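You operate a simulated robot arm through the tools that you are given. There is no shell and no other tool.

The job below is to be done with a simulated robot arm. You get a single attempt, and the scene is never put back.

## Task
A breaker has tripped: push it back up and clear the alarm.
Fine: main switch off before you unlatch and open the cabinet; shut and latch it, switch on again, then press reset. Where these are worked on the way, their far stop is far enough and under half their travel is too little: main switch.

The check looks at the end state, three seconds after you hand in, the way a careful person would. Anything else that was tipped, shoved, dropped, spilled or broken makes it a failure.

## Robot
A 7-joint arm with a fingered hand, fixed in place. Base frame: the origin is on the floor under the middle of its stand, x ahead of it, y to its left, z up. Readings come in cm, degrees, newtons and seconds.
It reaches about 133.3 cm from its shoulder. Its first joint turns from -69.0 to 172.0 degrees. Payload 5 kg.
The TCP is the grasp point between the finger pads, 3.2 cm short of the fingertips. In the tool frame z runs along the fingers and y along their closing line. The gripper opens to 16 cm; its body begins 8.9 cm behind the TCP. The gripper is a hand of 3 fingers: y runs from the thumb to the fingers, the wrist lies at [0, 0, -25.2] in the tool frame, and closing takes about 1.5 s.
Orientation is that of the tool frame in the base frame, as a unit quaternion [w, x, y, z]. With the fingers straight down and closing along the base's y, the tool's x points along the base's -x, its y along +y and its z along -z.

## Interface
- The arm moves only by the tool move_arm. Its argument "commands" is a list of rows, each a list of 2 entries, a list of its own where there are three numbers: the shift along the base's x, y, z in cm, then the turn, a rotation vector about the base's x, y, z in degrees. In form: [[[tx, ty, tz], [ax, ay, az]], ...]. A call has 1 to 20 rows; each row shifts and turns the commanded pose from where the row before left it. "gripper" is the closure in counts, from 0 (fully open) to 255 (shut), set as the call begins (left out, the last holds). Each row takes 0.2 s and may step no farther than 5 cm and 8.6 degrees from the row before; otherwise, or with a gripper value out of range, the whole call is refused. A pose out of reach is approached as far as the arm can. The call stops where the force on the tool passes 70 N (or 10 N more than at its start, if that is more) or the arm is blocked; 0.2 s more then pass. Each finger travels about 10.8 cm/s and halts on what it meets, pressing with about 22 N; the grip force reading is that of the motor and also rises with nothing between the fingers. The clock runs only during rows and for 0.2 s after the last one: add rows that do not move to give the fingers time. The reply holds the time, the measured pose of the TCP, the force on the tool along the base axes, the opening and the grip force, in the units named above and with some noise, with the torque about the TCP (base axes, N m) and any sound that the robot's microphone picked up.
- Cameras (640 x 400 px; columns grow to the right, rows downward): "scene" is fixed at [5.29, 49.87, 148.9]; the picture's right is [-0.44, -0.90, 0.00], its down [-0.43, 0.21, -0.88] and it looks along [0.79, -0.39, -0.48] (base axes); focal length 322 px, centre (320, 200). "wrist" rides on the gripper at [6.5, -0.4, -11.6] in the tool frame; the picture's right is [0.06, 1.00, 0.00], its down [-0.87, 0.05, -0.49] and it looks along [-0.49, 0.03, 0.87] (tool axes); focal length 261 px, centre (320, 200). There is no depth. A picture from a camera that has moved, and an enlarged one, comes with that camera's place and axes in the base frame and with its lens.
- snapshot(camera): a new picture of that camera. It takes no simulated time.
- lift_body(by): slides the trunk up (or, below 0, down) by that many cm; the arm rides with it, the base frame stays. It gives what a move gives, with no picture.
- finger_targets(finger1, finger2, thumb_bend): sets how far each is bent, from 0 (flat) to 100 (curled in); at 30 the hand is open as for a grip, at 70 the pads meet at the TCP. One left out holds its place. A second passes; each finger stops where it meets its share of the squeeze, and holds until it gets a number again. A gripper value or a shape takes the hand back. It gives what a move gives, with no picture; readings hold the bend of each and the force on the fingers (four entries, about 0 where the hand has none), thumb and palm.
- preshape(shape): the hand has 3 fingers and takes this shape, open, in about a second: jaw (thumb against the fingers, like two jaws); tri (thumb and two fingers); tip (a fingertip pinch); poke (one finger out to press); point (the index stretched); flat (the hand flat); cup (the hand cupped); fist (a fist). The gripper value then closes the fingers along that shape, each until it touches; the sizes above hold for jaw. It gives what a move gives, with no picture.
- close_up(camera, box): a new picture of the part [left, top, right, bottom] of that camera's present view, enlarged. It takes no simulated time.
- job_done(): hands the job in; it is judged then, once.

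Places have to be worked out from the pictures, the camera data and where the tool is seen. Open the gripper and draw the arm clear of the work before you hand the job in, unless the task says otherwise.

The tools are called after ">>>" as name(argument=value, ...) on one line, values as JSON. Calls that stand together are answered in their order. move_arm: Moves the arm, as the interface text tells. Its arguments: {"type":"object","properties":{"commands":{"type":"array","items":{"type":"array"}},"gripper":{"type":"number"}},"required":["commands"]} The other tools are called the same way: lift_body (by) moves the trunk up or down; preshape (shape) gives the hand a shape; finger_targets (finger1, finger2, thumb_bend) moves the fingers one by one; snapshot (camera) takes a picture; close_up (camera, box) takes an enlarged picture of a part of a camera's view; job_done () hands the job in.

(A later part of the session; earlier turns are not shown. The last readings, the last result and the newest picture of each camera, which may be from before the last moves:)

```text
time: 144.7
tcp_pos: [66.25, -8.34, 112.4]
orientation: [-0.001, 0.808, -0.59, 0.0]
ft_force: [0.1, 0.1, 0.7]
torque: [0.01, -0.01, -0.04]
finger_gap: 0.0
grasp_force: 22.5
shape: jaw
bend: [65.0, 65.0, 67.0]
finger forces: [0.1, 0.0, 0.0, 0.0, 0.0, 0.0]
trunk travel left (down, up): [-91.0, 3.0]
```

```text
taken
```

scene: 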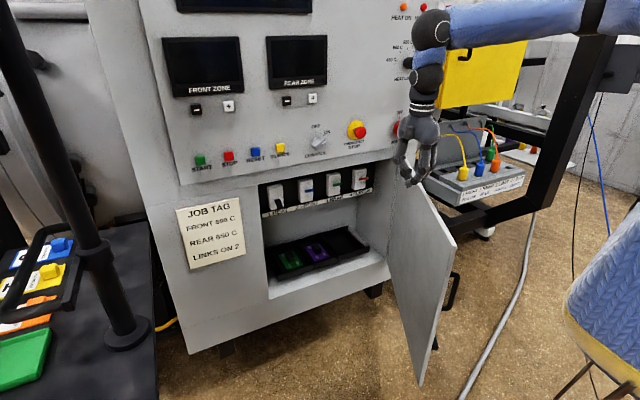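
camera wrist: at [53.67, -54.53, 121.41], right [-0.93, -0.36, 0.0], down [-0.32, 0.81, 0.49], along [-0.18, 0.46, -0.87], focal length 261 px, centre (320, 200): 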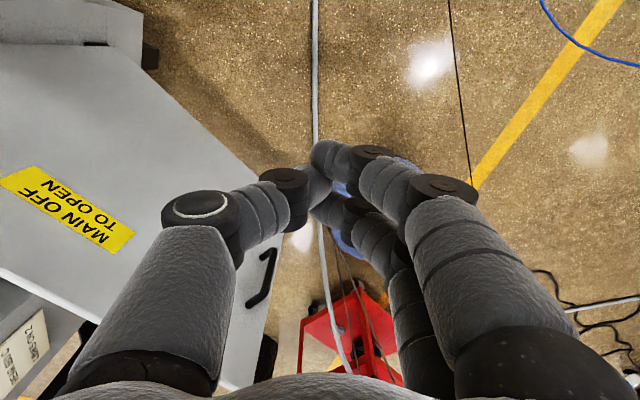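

I'm on the inner side, with the forearm high over the door. I lower the fingers about 19 cm so only they sit below the door's top edge.

>>> move_arm(commands=[[[0, 1, -4], [0, 0, 0]], [[0, 1, -4], [0, 0, 0]], [[0, 0, -4], [0, 0, 0]], [[0, 0, -4], [0, 0, 0]], [[0, 0, -3.5], [0, 0, 0]], [[0, 0, 0], [0, 0, 0]]])

>>> snapshot(camera="wrist")

>>> close_up(camera="scene", box=[340, 60, 520, 260])

```text
time: 146.1
tcp_pos: [66.24, -6.23, 92.83]
orientation: [0.0, 0.808, -0.589, 0.001]
ft_force: [0.3, 0.2, -0.2]
torque: [-0.01, 0.01, -0.01]
finger_gap: 0.0
grasp_force: 21.8
shape: jaw
bend: [65.0, 65.0, 67.0]
finger forces: [0.0, 0.1, 0.1, 0.0, 0.0, 0.0]
trunk travel left (down, up): [-91.0, 3.0]
```

```text
taken
camera wrist: at [68.73, -12.43, 104.41], right [-0.93, -0.36, 0.0], down [-0.32, 0.81, 0.49], along [-0.18, 0.46, -0.87], focal length 261 px, centre (320, 200)
```

wrist: 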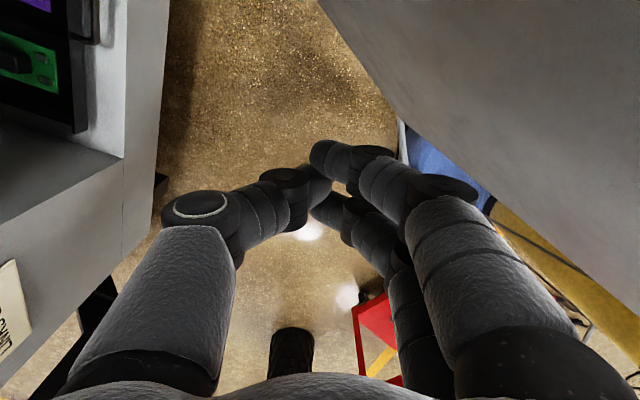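

```text
2.00 times, centred on (430, 160) of scene
camera zoom: at [5.29, 49.87, 148.9], right [-0.44, -0.9, 0.0], down [-0.43, 0.21, -0.88], along [0.79, -0.39, -0.48], focal length 645 px, centre (100, 280)
```

zoom: 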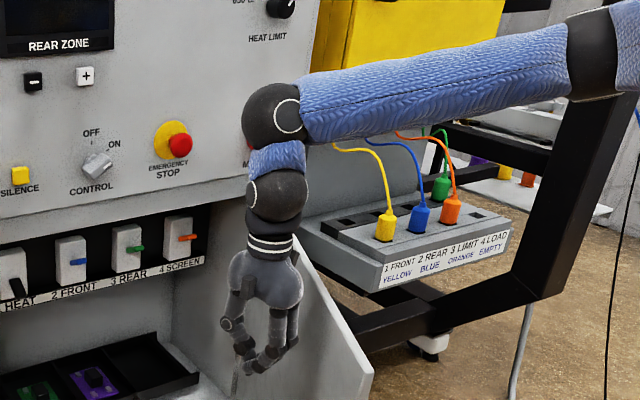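

The fingers are inside, beside the door. I push the door open along an arc about its hinge.

>>> move_arm(commands=[[[-2.5, -3.3, 0], [0, 0, 0]], [[-2.2, -3.5, 0], [0, 0, 0]], [[-1.9, -3.7, 0], [0, 0, 0]], [[-1.6, -3.9, 0], [0, 0, 0]], [[-1.2, -4.0, 0], [0, 0, 0]], [[-0.8, -4.0, 0], [0, 0, 0]], [[-0.55, -4.2, 0], [0, 0, 0]], [[0, 0, 0], [0, 0, 0]]])

>>> snapshot(camera="scene")

```text
time: 147.9
tcp_pos: [55.65, -32.78, 92.85]
orientation: [0.0, 0.808, -0.59, 0.001]
ft_force: [0.7, 0.6, -0.6]
torque: [-0.04, 0.02, -0.01]
finger_gap: 0.0
grasp_force: 21.9
shape: jaw
bend: [64.0, 65.0, 67.0]
finger forces: [0.0, 0.1, 0.0, 0.0, 0.0, 0.0]
trunk travel left (down, up): [-91.0, 3.0]
```

```text
taken
```

scene: 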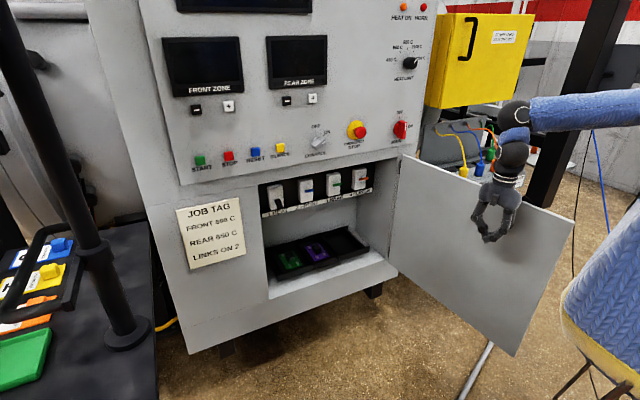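

Working well: the door is now past about 90°. I push the rest of the arc.

>>> move_arm(commands=[[[-0.15, -4.1, 0], [0, 0, 0]], [[0.2, -4.2, 0], [0, 0, 0]], [[0.6, -4.1, 0], [0, 0, 0]], [[0, 0, 0], [0, 0, 0]]])

>>> snapshot(camera="scene")

```text
time: 148.9
tcp_pos: [56.33, -45.2, 92.77]
orientation: [-0.001, 0.808, -0.59, 0.0]
ft_force: [-0.7, 0.0, -0.4]
torque: [0.02, 0.03, -0.04]
finger_gap: 0.01
grasp_force: 22.1
shape: jaw
bend: [64.0, 65.0, 67.0]
finger forces: [0.0, 0.1, 0.1, 0.1, 0.1, 0.1]
trunk travel left (down, up): [-91.0, 3.0]
```

```text
taken
```

scene: 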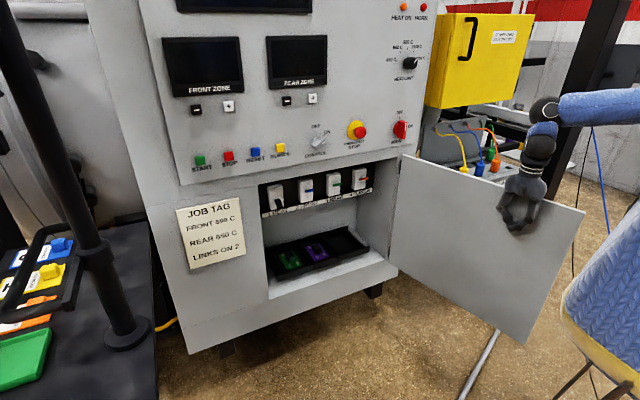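

The door stands at about 105°, well out of the way. Now I need the elbow-down posture to reach y≈16, so I repeat the unwinding manoeuvre above the door's height: first raise the hand-down hand and turn it back to its starting yaw.

>>> move_arm(commands=[[[0, 1, 4], [0, 0, 0]], [[0, 1, 4], [0, 0, 0]], [[0, 0, 4], [0, 0, 0]], [[0, 0, 4], [0, 0, 0]], [[0, 0, 4], [0, 0, 0]], [[0, 0, 3], [0, 0, 0]], [[0, 0, 0], [0, 0, 0]]])

>>> move_arm(commands=[[[0.3, -1.2, 0.3], [0, 0, -8.3]], [[0.3, -1.2, 0.3], [0, 0, -8.3]], [[0.3, -1.2, 0.3], [0, 0, -8.3]], [[0.3, -1.2, 0.3], [0, 0, -8.3]], [[0.3, -1.2, 0.3], [0, 0, -8.3]], [[0.3, -1.2, 0.3], [0, 0, -8.3]], [[0.3, -1.2, 0.3], [0, 0, -8.3]], [[0.3, -1.2, 0.3], [0, 0, -8.3]], [[0.3, -1.2, 0.3], [0, 0, -8.3]], [[0.3, -1.2, 0.3], [0, 0, -8.3]], [[0.3, -1.2, 0.3], [0, 0, -8.3]], [[0.3, -1.2, 0.3], [0, 0, -8.3]], [[0.3, -1.2, 0.3], [0, 0, -8.1]], [[0, 0, 0], [0, 0, 0]]])

>>> snapshot(camera="scene")

```text
time: 150.5
tcp_pos: [56.16, -43.03, 115.89]
orientation: [-0.001, 0.808, -0.589, 0.001]
ft_force: [-0.9, 0.8, 1.9]
torque: [-0.01, 0.02, 0.01]
finger_gap: 0.0
grasp_force: 22.0
shape: jaw
bend: [64.0, 65.0, 67.0]
finger forces: [0.0, 0.0, 0.1, 0.0, 0.0, 0.0]
trunk travel left (down, up): [-91.0, 3.0]
```

```text
time: 153.5
tcp_pos: [60.05, -58.93, 119.71]
orientation: [0.0, 0.0, 1.0, -0.001]
ft_force: [0.7, 0.0, -0.5]
torque: [0.0, 0.03, 0.01]
finger_gap: 0.04
grasp_force: 21.9
shape: jaw
bend: [64.0, 65.0, 67.0]
finger forces: [0.1, 0.0, 0.0, 0.0, 0.0, 0.0]
trunk travel left (down, up): [-91.0, 3.0]
```

```text
taken
```

scene: 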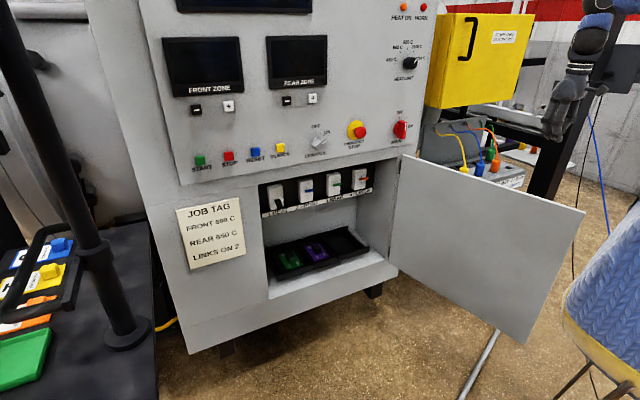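

All reachable. Now I swing the hand up to point forward while moving outward to the right, well above the door.

>>> move_arm(commands=[[[3.3, -2, 0.26], [0, -8.2, 0]], [[3.3, -2, 0.77], [0, -8.2, 0]], [[3.2, -2, 1.26], [0, -8.2, 0]], [[3.0, -2, 1.73], [0, -8.2, 0]], [[2.7, -2, 2.16], [0, -8.2, 0]], [[2.4, -2, 2.55], [0, -8.2, 0]], [[2.0, -2, 2.88], [0, -8.2, 0]], [[1.6, -2, 3.16], [0, -8.2, 0]], [[1.1, -2, 3.38], [0, -8.2, 0]], [[0.6, -2, 3.5], [0, -8.2, 0]], [[0.2, -2, 3.5], [0, -8, 0]], [[0, 0, 0], [0, 0, 0]]])

>>> snapshot(camera="scene")

```text
time: 156.1
tcp_pos: [83.42, -80.97, 144.83]
orientation: [0.708, 0.0, 0.706, -0.001]
ft_force: [0.2, 0.1, 1.2]
torque: [0.02, 0.04, -0.04]
finger_gap: 0.01
grasp_force: 22.1
shape: jaw
bend: [64.0, 65.0, 67.0]
finger forces: [0.0, 0.0, 0.0, 0.1, 0.0, 0.1]
trunk travel left (down, up): [-91.0, 3.0]
```

```text
taken
```

scene: 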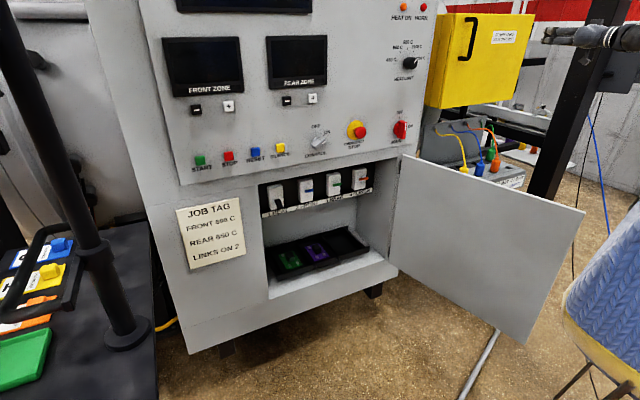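

Now out to the extended pose at right-front, yawed -45°, then lower there to z≈112 (still above the door's height).

>>> move_arm(commands=[[[-0.4, -2.7, 0.2], [0, 0, -4.1]], [[-0.4, -2.7, 0.2], [0, 0, -4.1]], [[-0.4, -2.7, 0.2], [0, 0, -4.1]], [[-0.4, -2.7, 0.2], [0, 0, -4.1]], [[-0.4, -2.7, 0.2], [0, 0, -4.1]], [[-0.4, -2.7, 0.2], [0, 0, -4.1]], [[-0.4, -2.7, 0.2], [0, 0, -4.1]], [[-0.4, -2.7, 0.2], [0, 0, -4.1]], [[-0.4, -2.7, 0.2], [0, 0, -4.1]], [[-0.4, -2.7, 0.2], [0, 0, -4.1]], [[-0.4, -2.7, 0.2], [0, 0, -4.1]], [[0, 0, 0], [0, 0, 0]]])

>>> move_arm(commands=[[[-0.5, 0, -4], [0, 0, 0]], [[-0.5, 0, -4], [0, 0, 0]], [[-0.5, 0, -4], [0, 0, 0]], [[-0.5, 0, -4], [0, 0, 0]], [[-0.5, 0, -4], [0, 0, 0]], [[-0.5, 0, -4], [0, 0, 0]], [[-0.5, 0, -4], [0, 0, 0]], [[-0.5, 0, -4], [0, 0, 0]], [[-0.5, 0, -3], [0, 0, 0]], [[0, 0, 0], [0, 0, 0]]])

>>> lift_body(by=3)

>>> snapshot(camera="scene")

```text
time: 158.7
tcp_pos: [78.96, -110.72, 147.2]
orientation: [0.653, 0.272, 0.653, -0.273]
ft_force: [0.6, 0.8, -0.2]
torque: [0.01, 0.04, 0.01]
finger_gap: 0.03
grasp_force: 21.9
shape: jaw
bend: [64.0, 65.0, 67.0]
finger forces: [0.0, 0.0, 0.0, 0.0, 0.0, 0.0]
trunk travel left (down, up): [-91.0, 3.0]
```

```text
time: 160.9
tcp_pos: [74.54, -110.6, 111.91]
orientation: [0.653, 0.271, 0.653, -0.272]
ft_force: [-0.4, 0.7, 0.8]
torque: [0.0, 0.01, -0.04]
finger_gap: 0.0
grasp_force: 22.4
shape: jaw
bend: [64.0, 65.0, 67.0]
finger forces: [0.0, 0.0, 0.1, 0.1, 0.0, 0.0]
trunk travel left (down, up): [-91.0, 3.0]
```

```text
time: 161.7
tcp_pos: [74.54, -110.68, 114.76]
orientation: [0.652, 0.272, 0.653, -0.272]
ft_force: [0.0, -0.4, -0.7]
torque: [0.0, -0.01, -0.02]
finger_gap: 0.0
grasp_force: 21.9
shape: jaw
bend: [64.0, 65.0, 67.0]
finger forces: [0.0, 0.0, 0.0, 0.0, 0.1, 0.0]
trunk travel left (down, up): [-94.0, 0.0]
```

```text
taken
```

scene: 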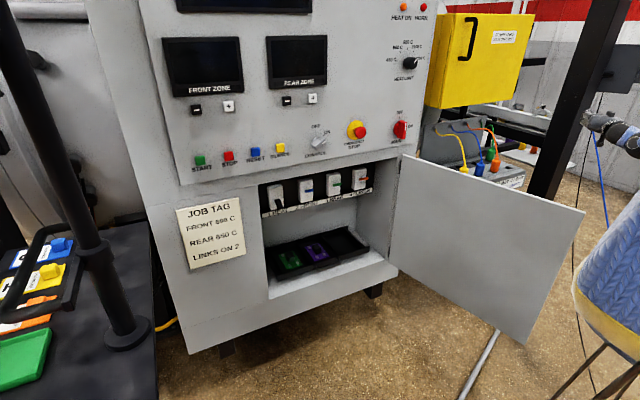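

Extended and low relative to the shoulder, TCP at z≈115. I sweep left over the open door in two stages, watching the elbow.

>>> move_arm(commands=[[[0.3, 4.4, 0], [0, 0, 2.5]], [[0.3, 4.4, 0], [0, 0, 2.5]], [[0.3, 4.4, 0], [0, 0, 2.5]], [[0.3, 4.4, 0], [0, 0, 2.5]], [[0.3, 4.4, 0], [0, 0, 2.5]], [[0.3, 4.4, 0], [0, 0, 2.5]], [[0.3, 4.4, 0], [0, 0, 2.5]], [[0.3, 4.4, 0], [0, 0, 2.5]], [[0.3, 4.4, 0], [0, 0, 2.5]], [[0.3, 4.4, 0], [0, 0, 2.5]], [[0, 0, 0], [0, 0, 0]]])

>>> snapshot(camera="scene")

```text
time: 164.1
tcp_pos: [77.58, -66.77, 114.98]
orientation: [0.696, 0.123, 0.696, -0.125]
ft_force: [0.3, 0.6, 0.1]
torque: [0.01, -0.05, 0.01]
finger_gap: 0.0
grasp_force: 21.8
shape: jaw
bend: [64.0, 65.0, 67.0]
finger forces: [0.0, 0.0, 0.1, 0.0, 0.0, 0.0]
trunk travel left (down, up): [-94.0, 0.0]
```

```text
taken
```

scene: 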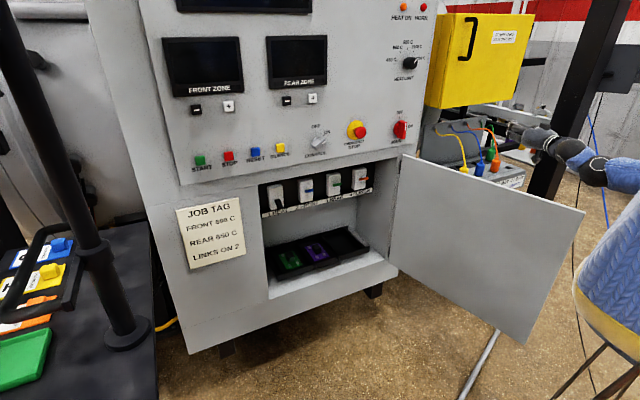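

The arm is clear above the door. I continue the sweep.

>>> move_arm(commands=[[[0.3, 4.4, 0], [0, 0, 2.5]], [[0.3, 4.4, 0], [0, 0, 2.5]], [[0.3, 4.4, 0], [0, 0, 2.5]], [[0.3, 4.4, 0], [0, 0, 2.5]], [[0.3, 4.4, 0], [0, 0, 2.5]], [[0.3, 4.4, 0], [0, 0, 2.5]], [[0.3, 4.4, 0], [0, 0, 2.5]], [[0.3, 4.4, 0], [0, 0, 2.5]], [[0, 0, 0], [0, 0, 0]]])

>>> snapshot(camera="scene")

```text
time: 166.1
tcp_pos: [80.03, -31.41, 114.88]
orientation: [0.708, 0.0, 0.707, -0.001]
ft_force: [-0.7, 0.5, -0.2]
torque: [-0.01, 0.0, -0.01]
finger_gap: 0.01
grasp_force: 22.0
shape: jaw
bend: [64.0, 65.0, 67.0]
finger forces: [0.1, 0.1, 0.1, 0.1, 0.0, 0.0]
trunk travel left (down, up): [-94.0, 0.0]
```

```text
taken
```

scene: 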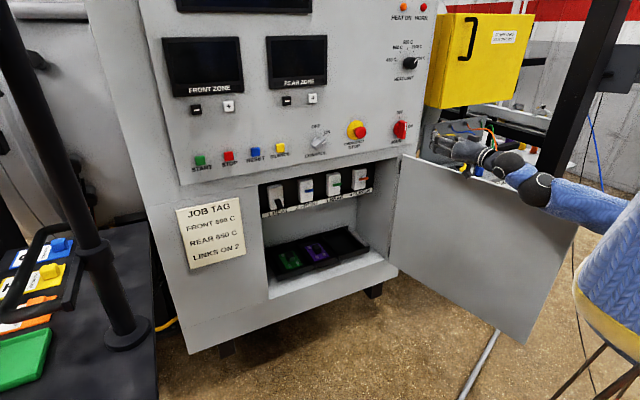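

Passing over. I continue left to y≈-9 with the hand forward.

>>> move_arm(commands=[[[0.2, 4.4, 0], [0, 0, 0]], [[0.2, 4.4, 0], [0, 0, 0]], [[0.2, 4.4, 0], [0, 0, 0]], [[0.2, 4.4, 0], [0, 0, 0]], [[0.2, 4.4, 0], [0, 0, 0]], [[0, 3, 0], [0, 0, 4]], [[0, 3, 0], [0, 0, 4]], [[0, 3, 0], [0, 0, 4]], [[0, 3, 0], [0, 0, 4]], [[0, 0, 0], [0, 0, 0]]])

>>> snapshot(camera="scene")

```text
time: 168.3
tcp_pos: [80.87, 2.42, 114.98]
orientation: [0.701, -0.098, 0.7, 0.096]
ft_force: [-0.4, -0.5, 1.0]
torque: [0.01, 0.03, -0.01]
finger_gap: 0.01
grasp_force: 22.1
shape: jaw
bend: [64.0, 65.0, 67.0]
finger forces: [0.0, 0.0, 0.0, 0.0, 0.0, 0.0]
trunk travel left (down, up): [-94.0, 0.0]
```

```text
taken
```

scene: 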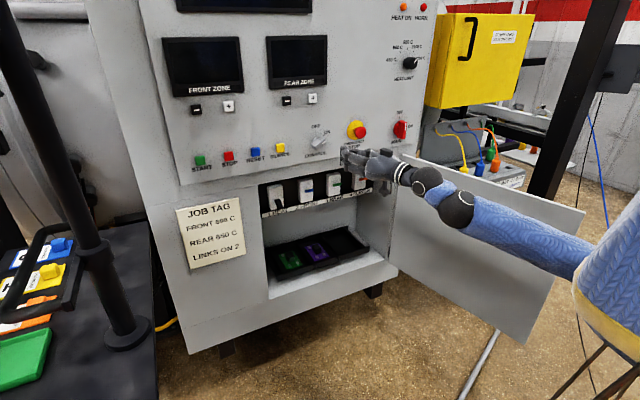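

Posture is good. I lower the trunk by 40 cm (rigid), then raise the hand a bit and move to in front of breaker 1 with a 26° yaw.

>>> lift_body(by=-40)

>>> move_arm(commands=[[[0, 1, 3], [0, 0, 3.3]], [[0, 1, 3], [0, 0, 3.3]], [[0, 1, 3], [0, 0, 3.3]], [[1, 2, 2], [0, 0, 0]], [[1, 2, 0], [0, 0, 0]], [[0, 2, 0], [0, 0, 0]], [[0, 0, 0], [0, 0, 0]]])

>>> snapshot(camera="scene")

>>> snapshot(camera="wrist")

```text
time: 172.1
tcp_pos: [80.98, 2.49, 74.98]
orientation: [0.7, -0.098, 0.7, 0.098]
ft_force: [-0.2, 0.6, 0.2]
torque: [0.01, 0.02, 0.02]
finger_gap: 0.03
grasp_force: 22.3
shape: jaw
bend: [64.0, 65.0, 67.0]
finger forces: [0.1, 0.0, 0.1, 0.0, 0.1, 0.1]
trunk travel left (down, up): [-54.0, 40.0]
```

```text
time: 173.7
tcp_pos: [82.99, 11.37, 85.92]
orientation: [0.689, -0.159, 0.689, 0.158]
ft_force: [-0.8, 0.2, 0.4]
torque: [0.0, 0.02, 0.0]
finger_gap: 0.0
grasp_force: 21.4
shape: jaw
bend: [64.0, 65.0, 67.0]
finger forces: [0.0, 0.0, 0.0, 0.1, 0.0, 0.1]
trunk travel left (down, up): [-54.0, 40.0]
```

```text
taken
```

scene: 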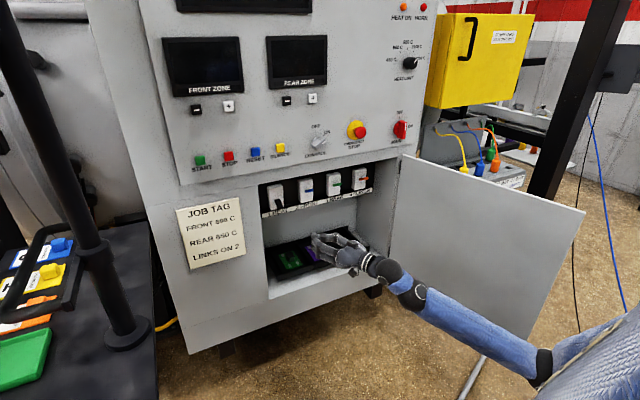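

```text
taken
camera wrist: at [72.81, 5.97, 79.38], right [-0.43, 0.9, -0.06], down [-0.47, -0.16, 0.87], along [0.77, 0.41, 0.49], focal length 261 px, centre (320, 200)
```

wrist: 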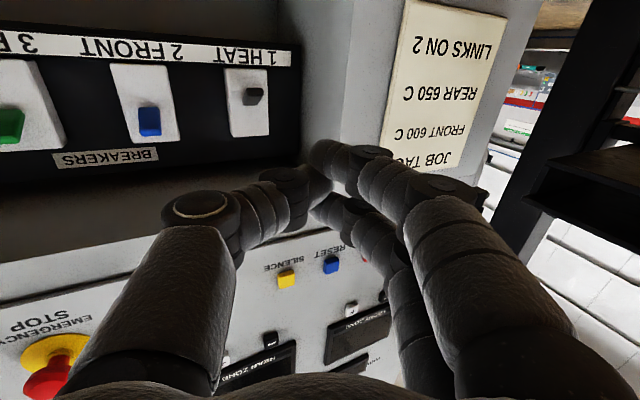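

I can now see the breakers: breaker 1's black lever tip is at about (111.4, 15, 85), versus about z=89 for breaker 2's raised lever. The label strip and back panel are at x≈116. I lower a little and check alignment before reaching in under the lever.

>>> move_arm(commands=[[[3, 0.3, -2], [0, 0, 0]], [[3, 0.3, -2], [0, 0, 0]], [[4, 0.3, -2], [0, 0, 0]], [[4, 0.3, 0], [0, 0, 0]], [[3, 0.2, 0], [0, 0, 0]], [[0, 0, 0], [0, 0, 0]]])

>>> snapshot(camera="wrist")

>>> close_up(camera="scene", box=[240, 160, 400, 280])

```text
time: 175.1
tcp_pos: [100.14, 12.74, 79.82]
orientation: [0.69, -0.157, 0.689, 0.155]
ft_force: [-0.4, 0.2, -0.1]
torque: [-0.01, 0.01, 0.0]
finger_gap: 0.0
grasp_force: 22.0
shape: jaw
bend: [64.0, 65.0, 67.0]
finger forces: [0.1, 0.0, 0.0, 0.0, 0.1, 0.1]
trunk travel left (down, up): [-54.0, 40.0]
```

```text
taken
camera wrist: at [89.89, 7.33, 73.45], right [-0.43, 0.9, -0.06], down [-0.47, -0.16, 0.87], along [0.77, 0.41, 0.49], focal length 261 px, centre (320, 200)
```

wrist: 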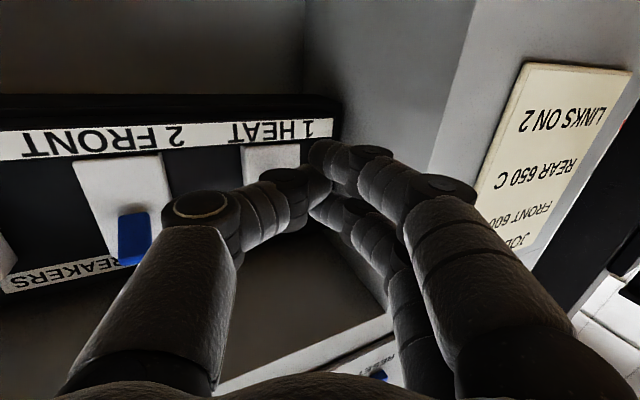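

```text
3.33 times, centred on (320, 220) of scene
camera zoom: at [5.29, 49.87, 148.9], right [-0.44, -0.9, 0.0], down [-0.43, 0.21, -0.88], along [0.79, -0.39, -0.48], focal length 1075 px, centre (320, 133)
```

zoom: 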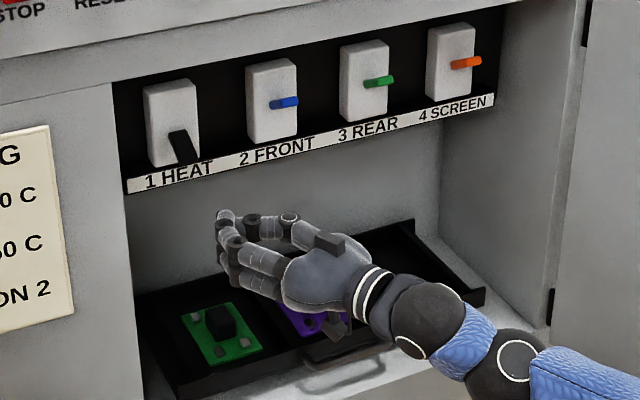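

Aligned: the fingertip is below and right in front of lever 1. I reach in another 9 cm beneath the lever.

>>> move_arm(commands=[[[3, 0.1, 0], [0, 0, 0]], [[3, 0.1, 0], [0, 0, 0]], [[2.5, 0.1, 0], [0, 0, 0]], [[0, 0, 0], [0, 0, 0]]])

>>> snapshot(camera="wrist")

>>> close_up(camera="scene", box=[250, 160, 370, 260])

```text
time: 176.1
tcp_pos: [108.46, 13.11, 80.0]
orientation: [0.69, -0.158, 0.689, 0.157]
ft_force: [0.4, 0.3, 0.6]
torque: [-0.01, 0.0, 0.01]
finger_gap: 0.03
grasp_force: 22.2
shape: jaw
bend: [64.0, 65.0, 67.0]
finger forces: [0.0, 0.0, 0.1, 0.1, 0.0, 0.1]
trunk travel left (down, up): [-54.0, 40.0]
```

```text
taken
camera wrist: at [98.36, 7.67, 73.42], right [-0.43, 0.9, -0.06], down [-0.47, -0.16, 0.87], along [0.77, 0.41, 0.49], focal length 261 px, centre (320, 200)
```

wrist: 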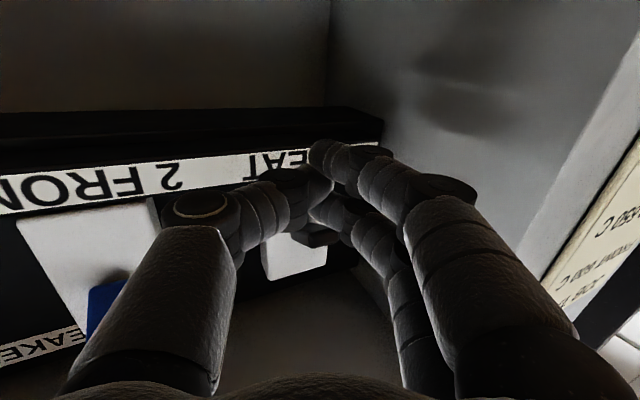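

```text
4.00 times, centred on (310, 210) of scene
camera zoom: at [5.29, 49.87, 148.9], right [-0.44, -0.9, 0.0], down [-0.43, 0.21, -0.88], along [0.79, -0.39, -0.48], focal length 1290 px, centre (360, 160)
```

zoom: 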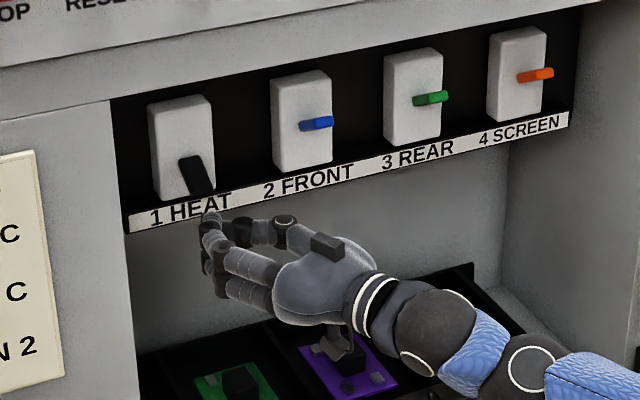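

The tips are right beneath the lever. I push straight up in small steps.

>>> move_arm(commands=[[[0, 0, 1], [0, 0, 0]], [[0, 0, 1], [0, 0, 0]], [[0, 0, 1], [0, 0, 0]], [[0, 0, 1], [0, 0, 0]], [[0, 0, 0], [0, 0, 0]]])

>>> close_up(camera="scene", box=[250, 160, 370, 260])

```text
time: 177.3
tcp_pos: [108.4, 13.01, 84.01]
orientation: [0.69, -0.158, 0.689, 0.157]
ft_force: [-1.2, 0.3, -0.2]
torque: [-0.01, 0.01, 0.0]
finger_gap: 0.0
grasp_force: 22.1
shape: jaw
bend: [64.0, 66.0, 67.0]
finger forces: [0.0, 0.0, 0.0, 0.0, 0.0, 0.0]
trunk travel left (down, up): [-54.0, 40.0]
```

```text
4.00 times, centred on (310, 210) of scene
camera zoom: at [5.29, 49.87, 148.9], right [-0.44, -0.9, 0.0], down [-0.43, 0.21, -0.88], along [0.79, -0.39, -0.48], focal length 1290 px, centre (360, 160)
```

zoom: 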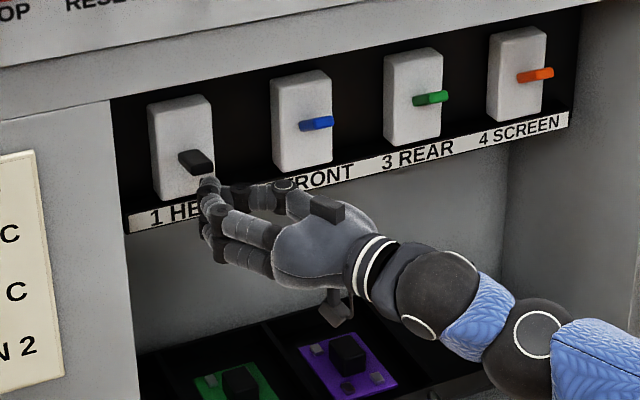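

The lever is moving up. I continue until it matches the others.

>>> move_arm(commands=[[[0, 0, 1], [0, 0, 0]], [[0, 0, 1], [0, 0, 0]], [[0, 0, 1], [0, 0, 0]], [[0, 0, 0], [0, 0, 0]]])

>>> close_up(camera="scene", box=[250, 160, 370, 260])

```text
time: 178.3
tcp_pos: [108.45, 13.17, 86.33]
orientation: [0.688, -0.158, 0.691, 0.156]
ft_force: [-9.7, -0.2, -21.2]
torque: [-0.27, 0.39, 0.09]
finger_gap: 0.0
grasp_force: 22.3
shape: jaw
bend: [64.0, 67.0, 67.0]
finger forces: [0.1, 33.7, 0.0, 0.0, 0.0, 0.0]
trunk travel left (down, up): [-54.0, 40.0]
```

```text
4.00 times, centred on (310, 210) of scene
camera zoom: at [5.29, 49.87, 148.9], right [-0.44, -0.9, 0.0], down [-0.43, 0.21, -0.88], along [0.79, -0.39, -0.48], focal length 1290 px, centre (360, 160)
```

zoom: 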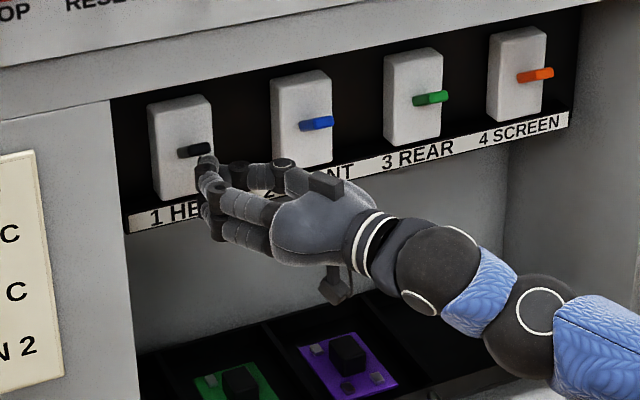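

The lever now sits like the others and is at its stop (21 N). I ease down and draw the hand out.

>>> move_arm(commands=[[[0, 0, -1.5], [0, 0, 0]], [[0, 0, -2], [0, 0, 0]], [[-3, -0.1, -1.5], [0, 0, 0]], [[-4, -0.3, 0], [0, 0, 0]], [[-4, -0.3, 0], [0, 0, 0]], [[-4, -0.3, 0], [0, 0, 0]], [[-4, -0.3, 0], [0, 0, 0]], [[0, 0, 0], [0, 0, 0]]])

>>> close_up(camera="scene", box=[250, 160, 370, 260])

>>> snapshot(camera="wrist")

```text
time: 180.1
tcp_pos: [89.4, 11.8, 82.0]
orientation: [0.689, -0.158, 0.689, 0.158]
ft_force: [-0.9, 0.6, -0.5]
torque: [0.01, 0.02, -0.01]
finger_gap: 0.0
grasp_force: 22.0
shape: jaw
bend: [64.0, 66.0, 67.0]
finger forces: [0.0, 0.0, 0.0, 0.0, 0.0, 0.1]
trunk travel left (down, up): [-54.0, 40.0]
```

```text
4.00 times, centred on (310, 210) of scene
camera zoom: at [5.29, 49.87, 148.9], right [-0.44, -0.9, 0.0], down [-0.43, 0.21, -0.88], along [0.79, -0.39, -0.48], focal length 1290 px, centre (360, 160)
```

zoom: 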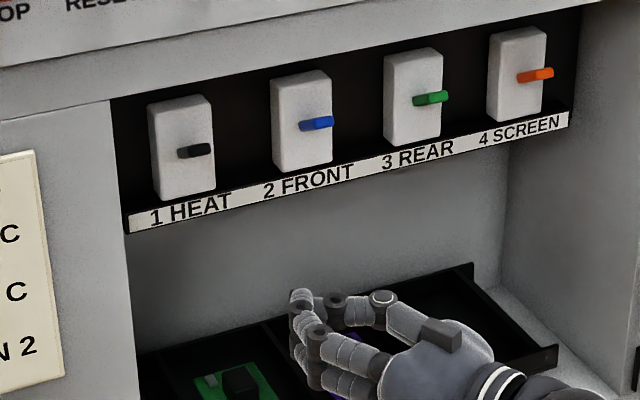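

```text
taken
camera wrist: at [79.3, 6.38, 75.49], right [-0.43, 0.9, -0.06], down [-0.47, -0.16, 0.87], along [0.77, 0.41, 0.49], focal length 261 px, centre (320, 200)
```

wrist: 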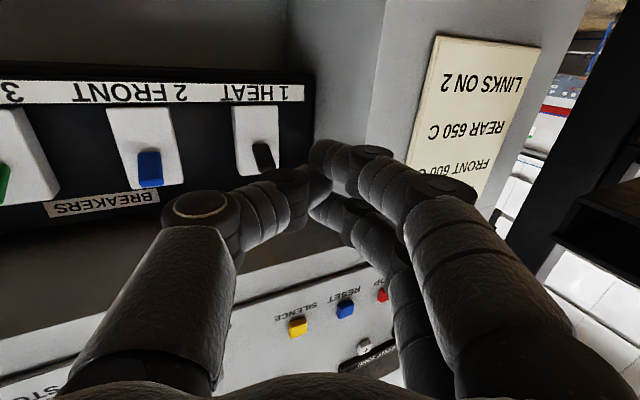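

Breaker 1 stays up. Now I need to close the door from its outer side: I retrace my path back over the door's top, starting by retreating and raising the trunk.

>>> move_arm(commands=[[[-3, -3, -2.5], [0, 0, -3.3]], [[-3, -3, -2.5], [0, 0, -3.3]], [[-2.4, -3.4, -2], [0, 0, -3.3]], [[0, 0, 0], [0, 0, 0]]])

>>> lift_body(by=40)

>>> move_arm(commands=[[[0, -3, 0], [0, 0, -4]], [[0, -3, 0], [0, 0, -4]], [[0, -3, 0], [0, 0, -4]], [[0, -3, 0], [0, 0, -4]], [[-0.2, -4.4, 0], [0, 0, 0]], [[-0.2, -4.4, 0], [0, 0, 0]], [[-0.2, -4.4, 0], [0, 0, 0]], [[-0.2, -4.4, 0], [0, 0, 0]], [[-0.2, -4.4, 0], [0, 0, 0]], [[0, 0, 0], [0, 0, 0]]])

>>> snapshot(camera="scene")

```text
time: 181.1
tcp_pos: [81.09, 2.29, 74.93]
orientation: [0.701, -0.098, 0.7, 0.096]
ft_force: [0.1, 0.1, 0.4]
torque: [0.01, 0.05, -0.01]
finger_gap: 0.0
grasp_force: 22.2
shape: jaw
bend: [64.0, 66.0, 67.0]
finger forces: [0.1, 0.0, 0.0, 0.0, 0.0, 0.0]
trunk travel left (down, up): [-54.0, 40.0]
```

```text
time: 184.9
tcp_pos: [81.24, 2.3, 115.0]
orientation: [0.701, -0.098, 0.7, 0.097]
ft_force: [0.5, 0.8, 0.5]
torque: [0.02, -0.02, -0.01]
finger_gap: 0.0
grasp_force: 21.8
shape: jaw
bend: [64.0, 66.0, 67.0]
finger forces: [0.0, 0.0, 0.0, 0.0, 0.1, 0.0]
trunk travel left (down, up): [-94.0, 0.0]
```

```text
time: 187.1
tcp_pos: [80.23, -31.6, 114.91]
orientation: [0.707, 0.002, 0.707, -0.003]
ft_force: [1.0, 0.0, 0.6]
torque: [-0.01, -0.03, -0.02]
finger_gap: 0.0
grasp_force: 22.0
shape: jaw
bend: [64.0, 66.0, 67.0]
finger forces: [0.0, 0.0, 0.0, 0.0, 0.1, 0.0]
trunk travel left (down, up): [-94.0, 0.0]
```

```text
taken
```

scene: 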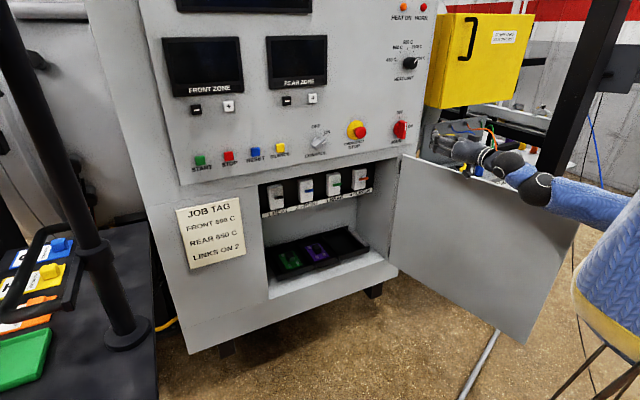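

I continue to the right, past the door's outer side.

>>> move_arm(commands=[[[-0.3, -4.4, 0], [0, 0, -2.5]], [[-0.3, -4.4, 0], [0, 0, -2.5]], [[-0.3, -4.4, 0], [0, 0, -2.5]], [[-0.3, -4.4, 0], [0, 0, -2.5]], [[-0.3, -4.4, 0], [0, 0, -2.5]], [[-0.3, -4.4, 0], [0, 0, -2.5]], [[-0.3, -4.4, 0], [0, 0, -2.5]], [[-0.3, -4.4, 0], [0, 0, -2.5]], [[-0.3, -4.4, 0], [0, 0, -2.5]], [[-0.3, -4.4, 0], [0, 0, -2.5]], [[-0.3, -4.4, 0], [0, 0, -2.5]], [[-0.3, -4.4, 0], [0, 0, -2.5]], [[-0.3, -4.4, 0], [0, 0, -2.5]], [[0, 0, 0], [0, 0, 0]]])

>>> lift_body(by=-20)

>>> snapshot(camera="scene")

>>> snapshot(camera="wrist")

```text
time: 190.1
tcp_pos: [76.24, -88.76, 115.06]
orientation: [0.679, 0.197, 0.679, -0.199]
ft_force: [0.0, 0.4, -0.4]
torque: [0.01, 0.04, 0.0]
finger_gap: 0.0
grasp_force: 22.0
shape: jaw
bend: [64.0, 66.0, 67.0]
finger forces: [0.0, 0.0, 0.0, 0.0, 0.0, 0.0]
trunk travel left (down, up): [-94.0, 0.0]
```

```text
time: 192.3
tcp_pos: [76.05, -88.83, 94.94]
orientation: [0.678, 0.2, 0.678, -0.199]
ft_force: [-0.9, 0.0, 0.1]
torque: [-0.02, 0.02, -0.01]
finger_gap: 0.0
grasp_force: 22.0
shape: jaw
bend: [64.0, 66.0, 67.0]
finger forces: [0.0, 0.0, 0.0, 0.0, 0.0, 0.1]
trunk travel left (down, up): [-74.0, 20.0]
```

```text
taken
```

scene: 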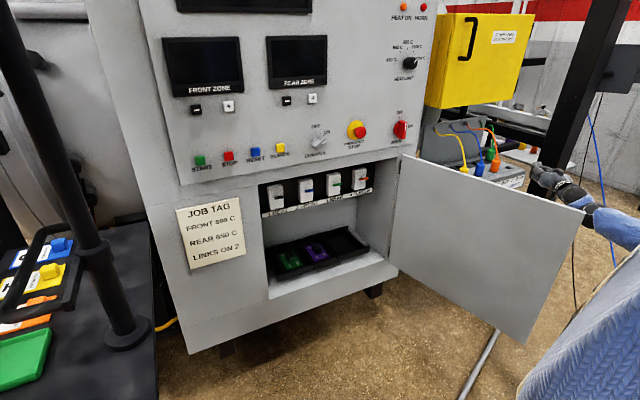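

```text
taken
camera wrist: at [66.25, -82.97, 88.46], right [0.54, 0.84, -0.06], down [-0.38, 0.31, 0.87], along [0.75, -0.44, 0.49], focal length 261 px, centre (320, 200)
```

wrist: 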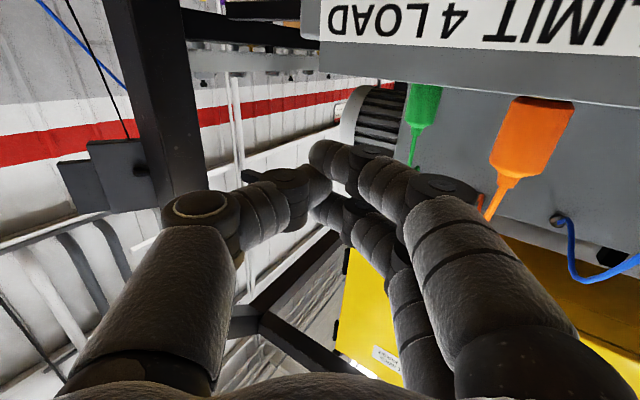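

Careful: the link box with its plugs is quite close (its label face is at x≈84). I pull back a few cm in x first, then sweep left to meet the door's outer face.

>>> move_arm(commands=[[[-3, 1, 1], [0, 0, 0]], [[-2, 3, 0], [0, 0, 2.5]], [[0, 4.2, 0], [0, 0, 2.5]], [[0, 4.2, 0], [0, 0, 2.5]], [[0, 4.2, 0], [0, 0, 2.5]], [[0, 4.2, 0], [0, 0, 2.5]], [[0, 4.2, 0], [0, 0, 2.5]], [[0, 0, 0], [0, 0, 0]]])

>>> snapshot(camera="scene")

>>> snapshot(camera="wrist")

```text
time: 194.1
tcp_pos: [71.06, -63.89, 96.1]
orientation: [0.699, 0.108, 0.699, -0.109]
ft_force: [0.1, -0.1, -0.3]
torque: [0.0, 0.0, -0.01]
finger_gap: 0.02
grasp_force: 21.3
shape: jaw
bend: [64.0, 66.0, 67.0]
finger forces: [0.1, 0.0, 0.0, 0.1, 0.1, 0.0]
trunk travel left (down, up): [-74.0, 20.0]
```

```text
taken
```

scene: 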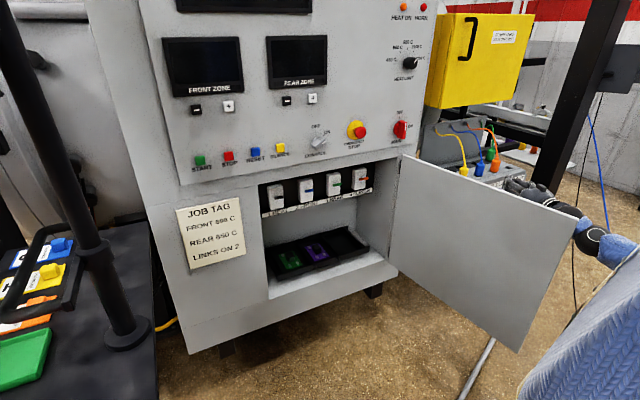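

```text
taken
camera wrist: at [60.0, -60.82, 89.52], right [0.3, 0.95, -0.06], down [-0.45, 0.2, 0.87], along [0.84, -0.23, 0.49], focal length 261 px, centre (320, 200)
```

wrist: 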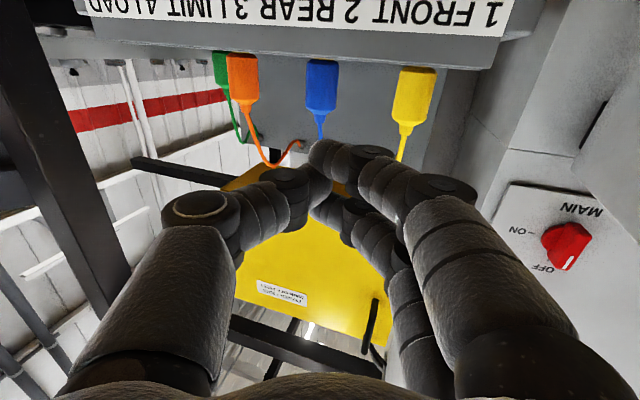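

Now I sweep further left so the hand and wrist meet the door's outer face and start swinging it shut.

>>> move_arm(commands=[[[0, 4, 0], [0, 0, 2]], [[0, 4, 0], [0, 0, 2]], [[0, 4, 0], [0, 0, 2]], [[0, 4, 0], [0, 0, 2]], [[0, 0, 0], [0, 0, 0]]])

>>> snapshot(camera="scene")

```text
time: 195.3
tcp_pos: [71.14, -47.77, 96.06]
orientation: [0.705, 0.059, 0.704, -0.06]
ft_force: [-0.4, -1.0, -0.2]
torque: [-0.01, 0.02, -0.04]
finger_gap: 0.0
grasp_force: 22.3
shape: jaw
bend: [65.0, 66.0, 67.0]
finger forces: [0.0, 0.0, 0.1, 0.0, 0.0, 0.0]
trunk travel left (down, up): [-74.0, 20.0]
```

```text
taken
```

scene: 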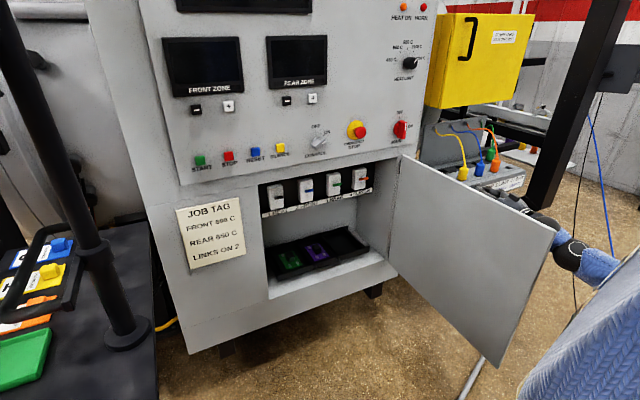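

The door is swinging shut ahead of the wrist. I keep sweeping left.

>>> move_arm(commands=[[[0.2, 4, 0], [0, 0, 2]], [[0.2, 4, 0], [0, 0, 2]], [[0.2, 4, 0], [0, 0, 2]], [[0.2, 4, 0], [0, 0, 2]], [[0.2, 4, 0], [0, 0, 0]], [[0, 0, 0], [0, 0, 0]]])

>>> snapshot(camera="scene")

>>> snapshot(camera="wrist")

```text
time: 196.7
tcp_pos: [72.25, -27.83, 95.9]
orientation: [0.707, 0.01, 0.707, -0.01]
ft_force: [0.0, -0.5, 0.2]
torque: [0.0, -0.01, -0.01]
finger_gap: 0.01
grasp_force: 21.7
shape: jaw
bend: [65.0, 65.0, 67.0]
finger forces: [0.0, 0.1, 0.1, 0.1, 0.1, 0.0]
trunk travel left (down, up): [-74.0, 20.0]
```

```text
taken
```

scene: 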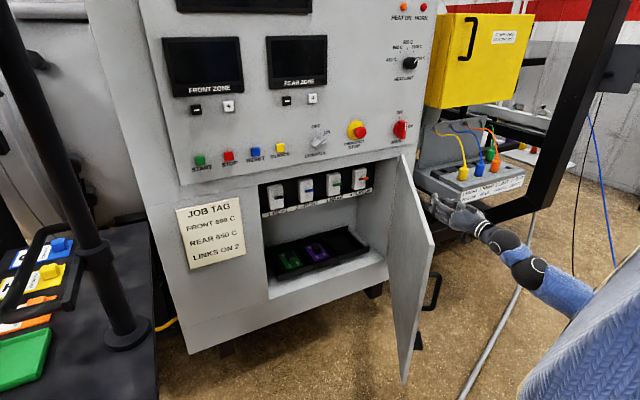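

```text
taken
camera wrist: at [60.71, -28.07, 89.45], right [0.03, 1.0, -0.06], down [-0.49, 0.07, 0.87], along [0.87, 0.01, 0.49], focal length 261 px, centre (320, 200)
```

wrist: 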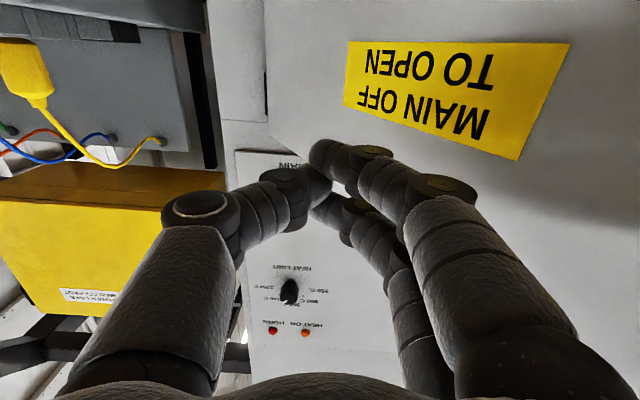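

The door is at about 57°. Now I push it forward and left with the fingertips to close it.

>>> move_arm(commands=[[[2.4, 3.2, 0], [0, 0, 1.5]], [[2.4, 3.2, 0], [0, 0, 1.5]], [[2.4, 3.2, 0], [0, 0, 1.5]], [[2.4, 3.2, 0], [0, 0, 1.5]], [[2.4, 3.2, 0], [0, 0, 1.5]], [[2.4, 3.2, 0], [0, 0, 1.5]], [[2.4, 3.2, 0], [0, 0, 1.5]], [[0, 0, 0], [0, 0, 0]]])

>>> snapshot(camera="scene")

>>> snapshot(camera="wrist")

```text
time: 198.5
tcp_pos: [88.81, -5.22, 96.11]
orientation: [0.705, -0.055, 0.705, 0.054]
ft_force: [0.3, -0.4, 0.3]
torque: [-0.02, 0.01, 0.01]
finger_gap: 0.01
grasp_force: 22.4
shape: jaw
bend: [65.0, 65.0, 67.0]
finger forces: [0.0, 0.0, 0.0, 0.0, 0.1, 0.1]
trunk travel left (down, up): [-74.0, 20.0]
```

```text
taken
```

scene: 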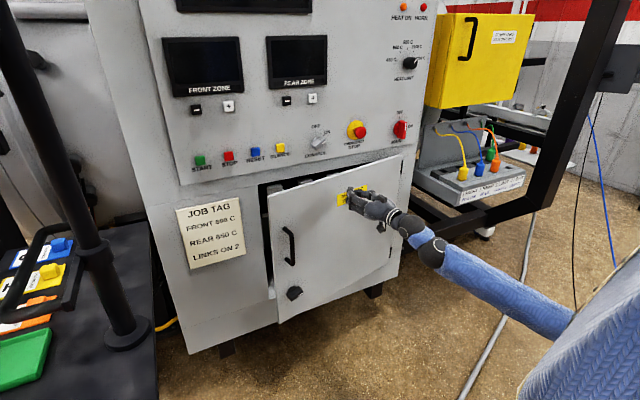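

```text
taken
camera wrist: at [77.62, -7.64, 89.59], right [-0.15, 0.99, -0.06], down [-0.5, -0.02, 0.87], along [0.86, 0.16, 0.49], focal length 261 px, centre (320, 200)
```

wrist: 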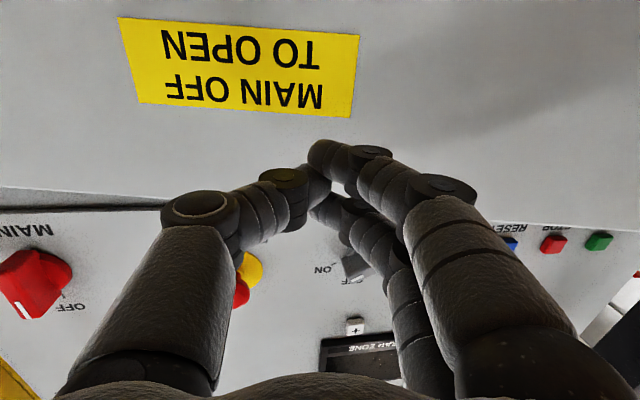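

Nearly closed (about 13°). I press it home gently and watch the force.

>>> move_arm(commands=[[[2.4, 2, 0], [0, 0, 1.5]], [[2.4, 2, 0], [0, 0, 1.5]], [[2, 1, 0], [0, 0, 0]], [[1.5, 0, 0], [0, 0, 0]], [[1, 0, 0], [0, 0, 0]], [[0.7, 0, 0], [0, 0, 0]], [[0, 0, 0], [0, 0, 0]]])

>>> snapshot(camera="scene")

```text
time: 200.1
tcp_pos: [98.94, -0.41, 96.04]
orientation: [0.704, -0.074, 0.703, 0.072]
ft_force: [0.2, 0.3, 0.5]
torque: [0.0, -0.01, 0.03]
finger_gap: 0.0
grasp_force: 22.2
shape: jaw
bend: [65.0, 65.0, 68.0]
finger forces: [0.0, 0.1, 0.0, 0.0, 0.0, 0.1]
trunk travel left (down, up): [-74.0, 20.0]
```

```text
taken
```

scene: 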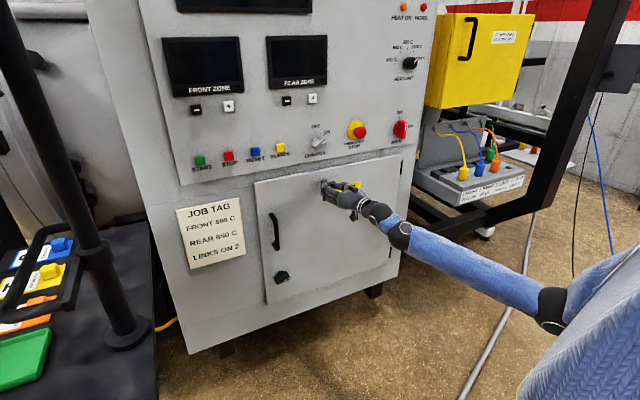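

It looks closed. I press a little further to make sure it is seated.

>>> move_arm(commands=[[[0.6, 0, 0], [0, 0, 0]], [[0.6, 0, 0], [0, 0, 0]], [[0.5, 0, 0], [0, 0, 0]], [[0, 0, 0], [0, 0, 0]]])

>>> close_up(camera="scene", box=[240, 150, 420, 310])

```text
time: 200.7
tcp_pos: [99.34, -0.18, 95.97]
orientation: [0.703, -0.074, 0.703, 0.073]
ft_force: [-59.1, -15.9, 5.5]
torque: [0.05, -0.13, -0.18]
finger_gap: 0.02
grasp_force: 21.8
shape: jaw
bend: [69.0, 69.0, 71.0]
finger forces: [0.0, 0.1, 0.0, 0.0, 71.6, 0.0]
trunk travel left (down, up): [-74.0, 20.0]
stopped in row 2: the force on the tool passed its limit at 83 N (the readings are from after the stop); the commanded pose is now the measured one
```

```text
2.50 times, centred on (330, 230) of scene
camera zoom: at [5.29, 49.87, 148.9], right [-0.44, -0.9, 0.0], down [-0.43, 0.21, -0.88], along [0.79, -0.39, -0.48], focal length 806 px, centre (295, 125)
```

zoom: 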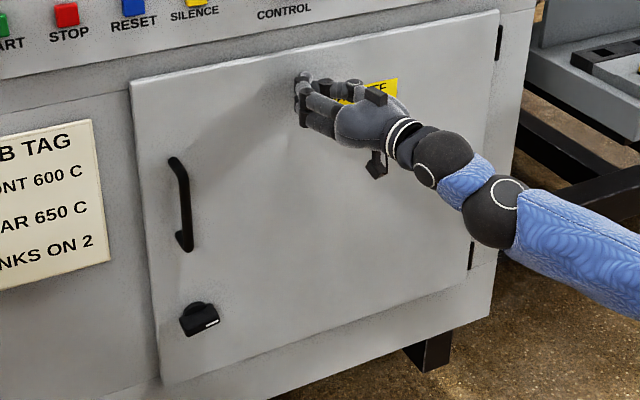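

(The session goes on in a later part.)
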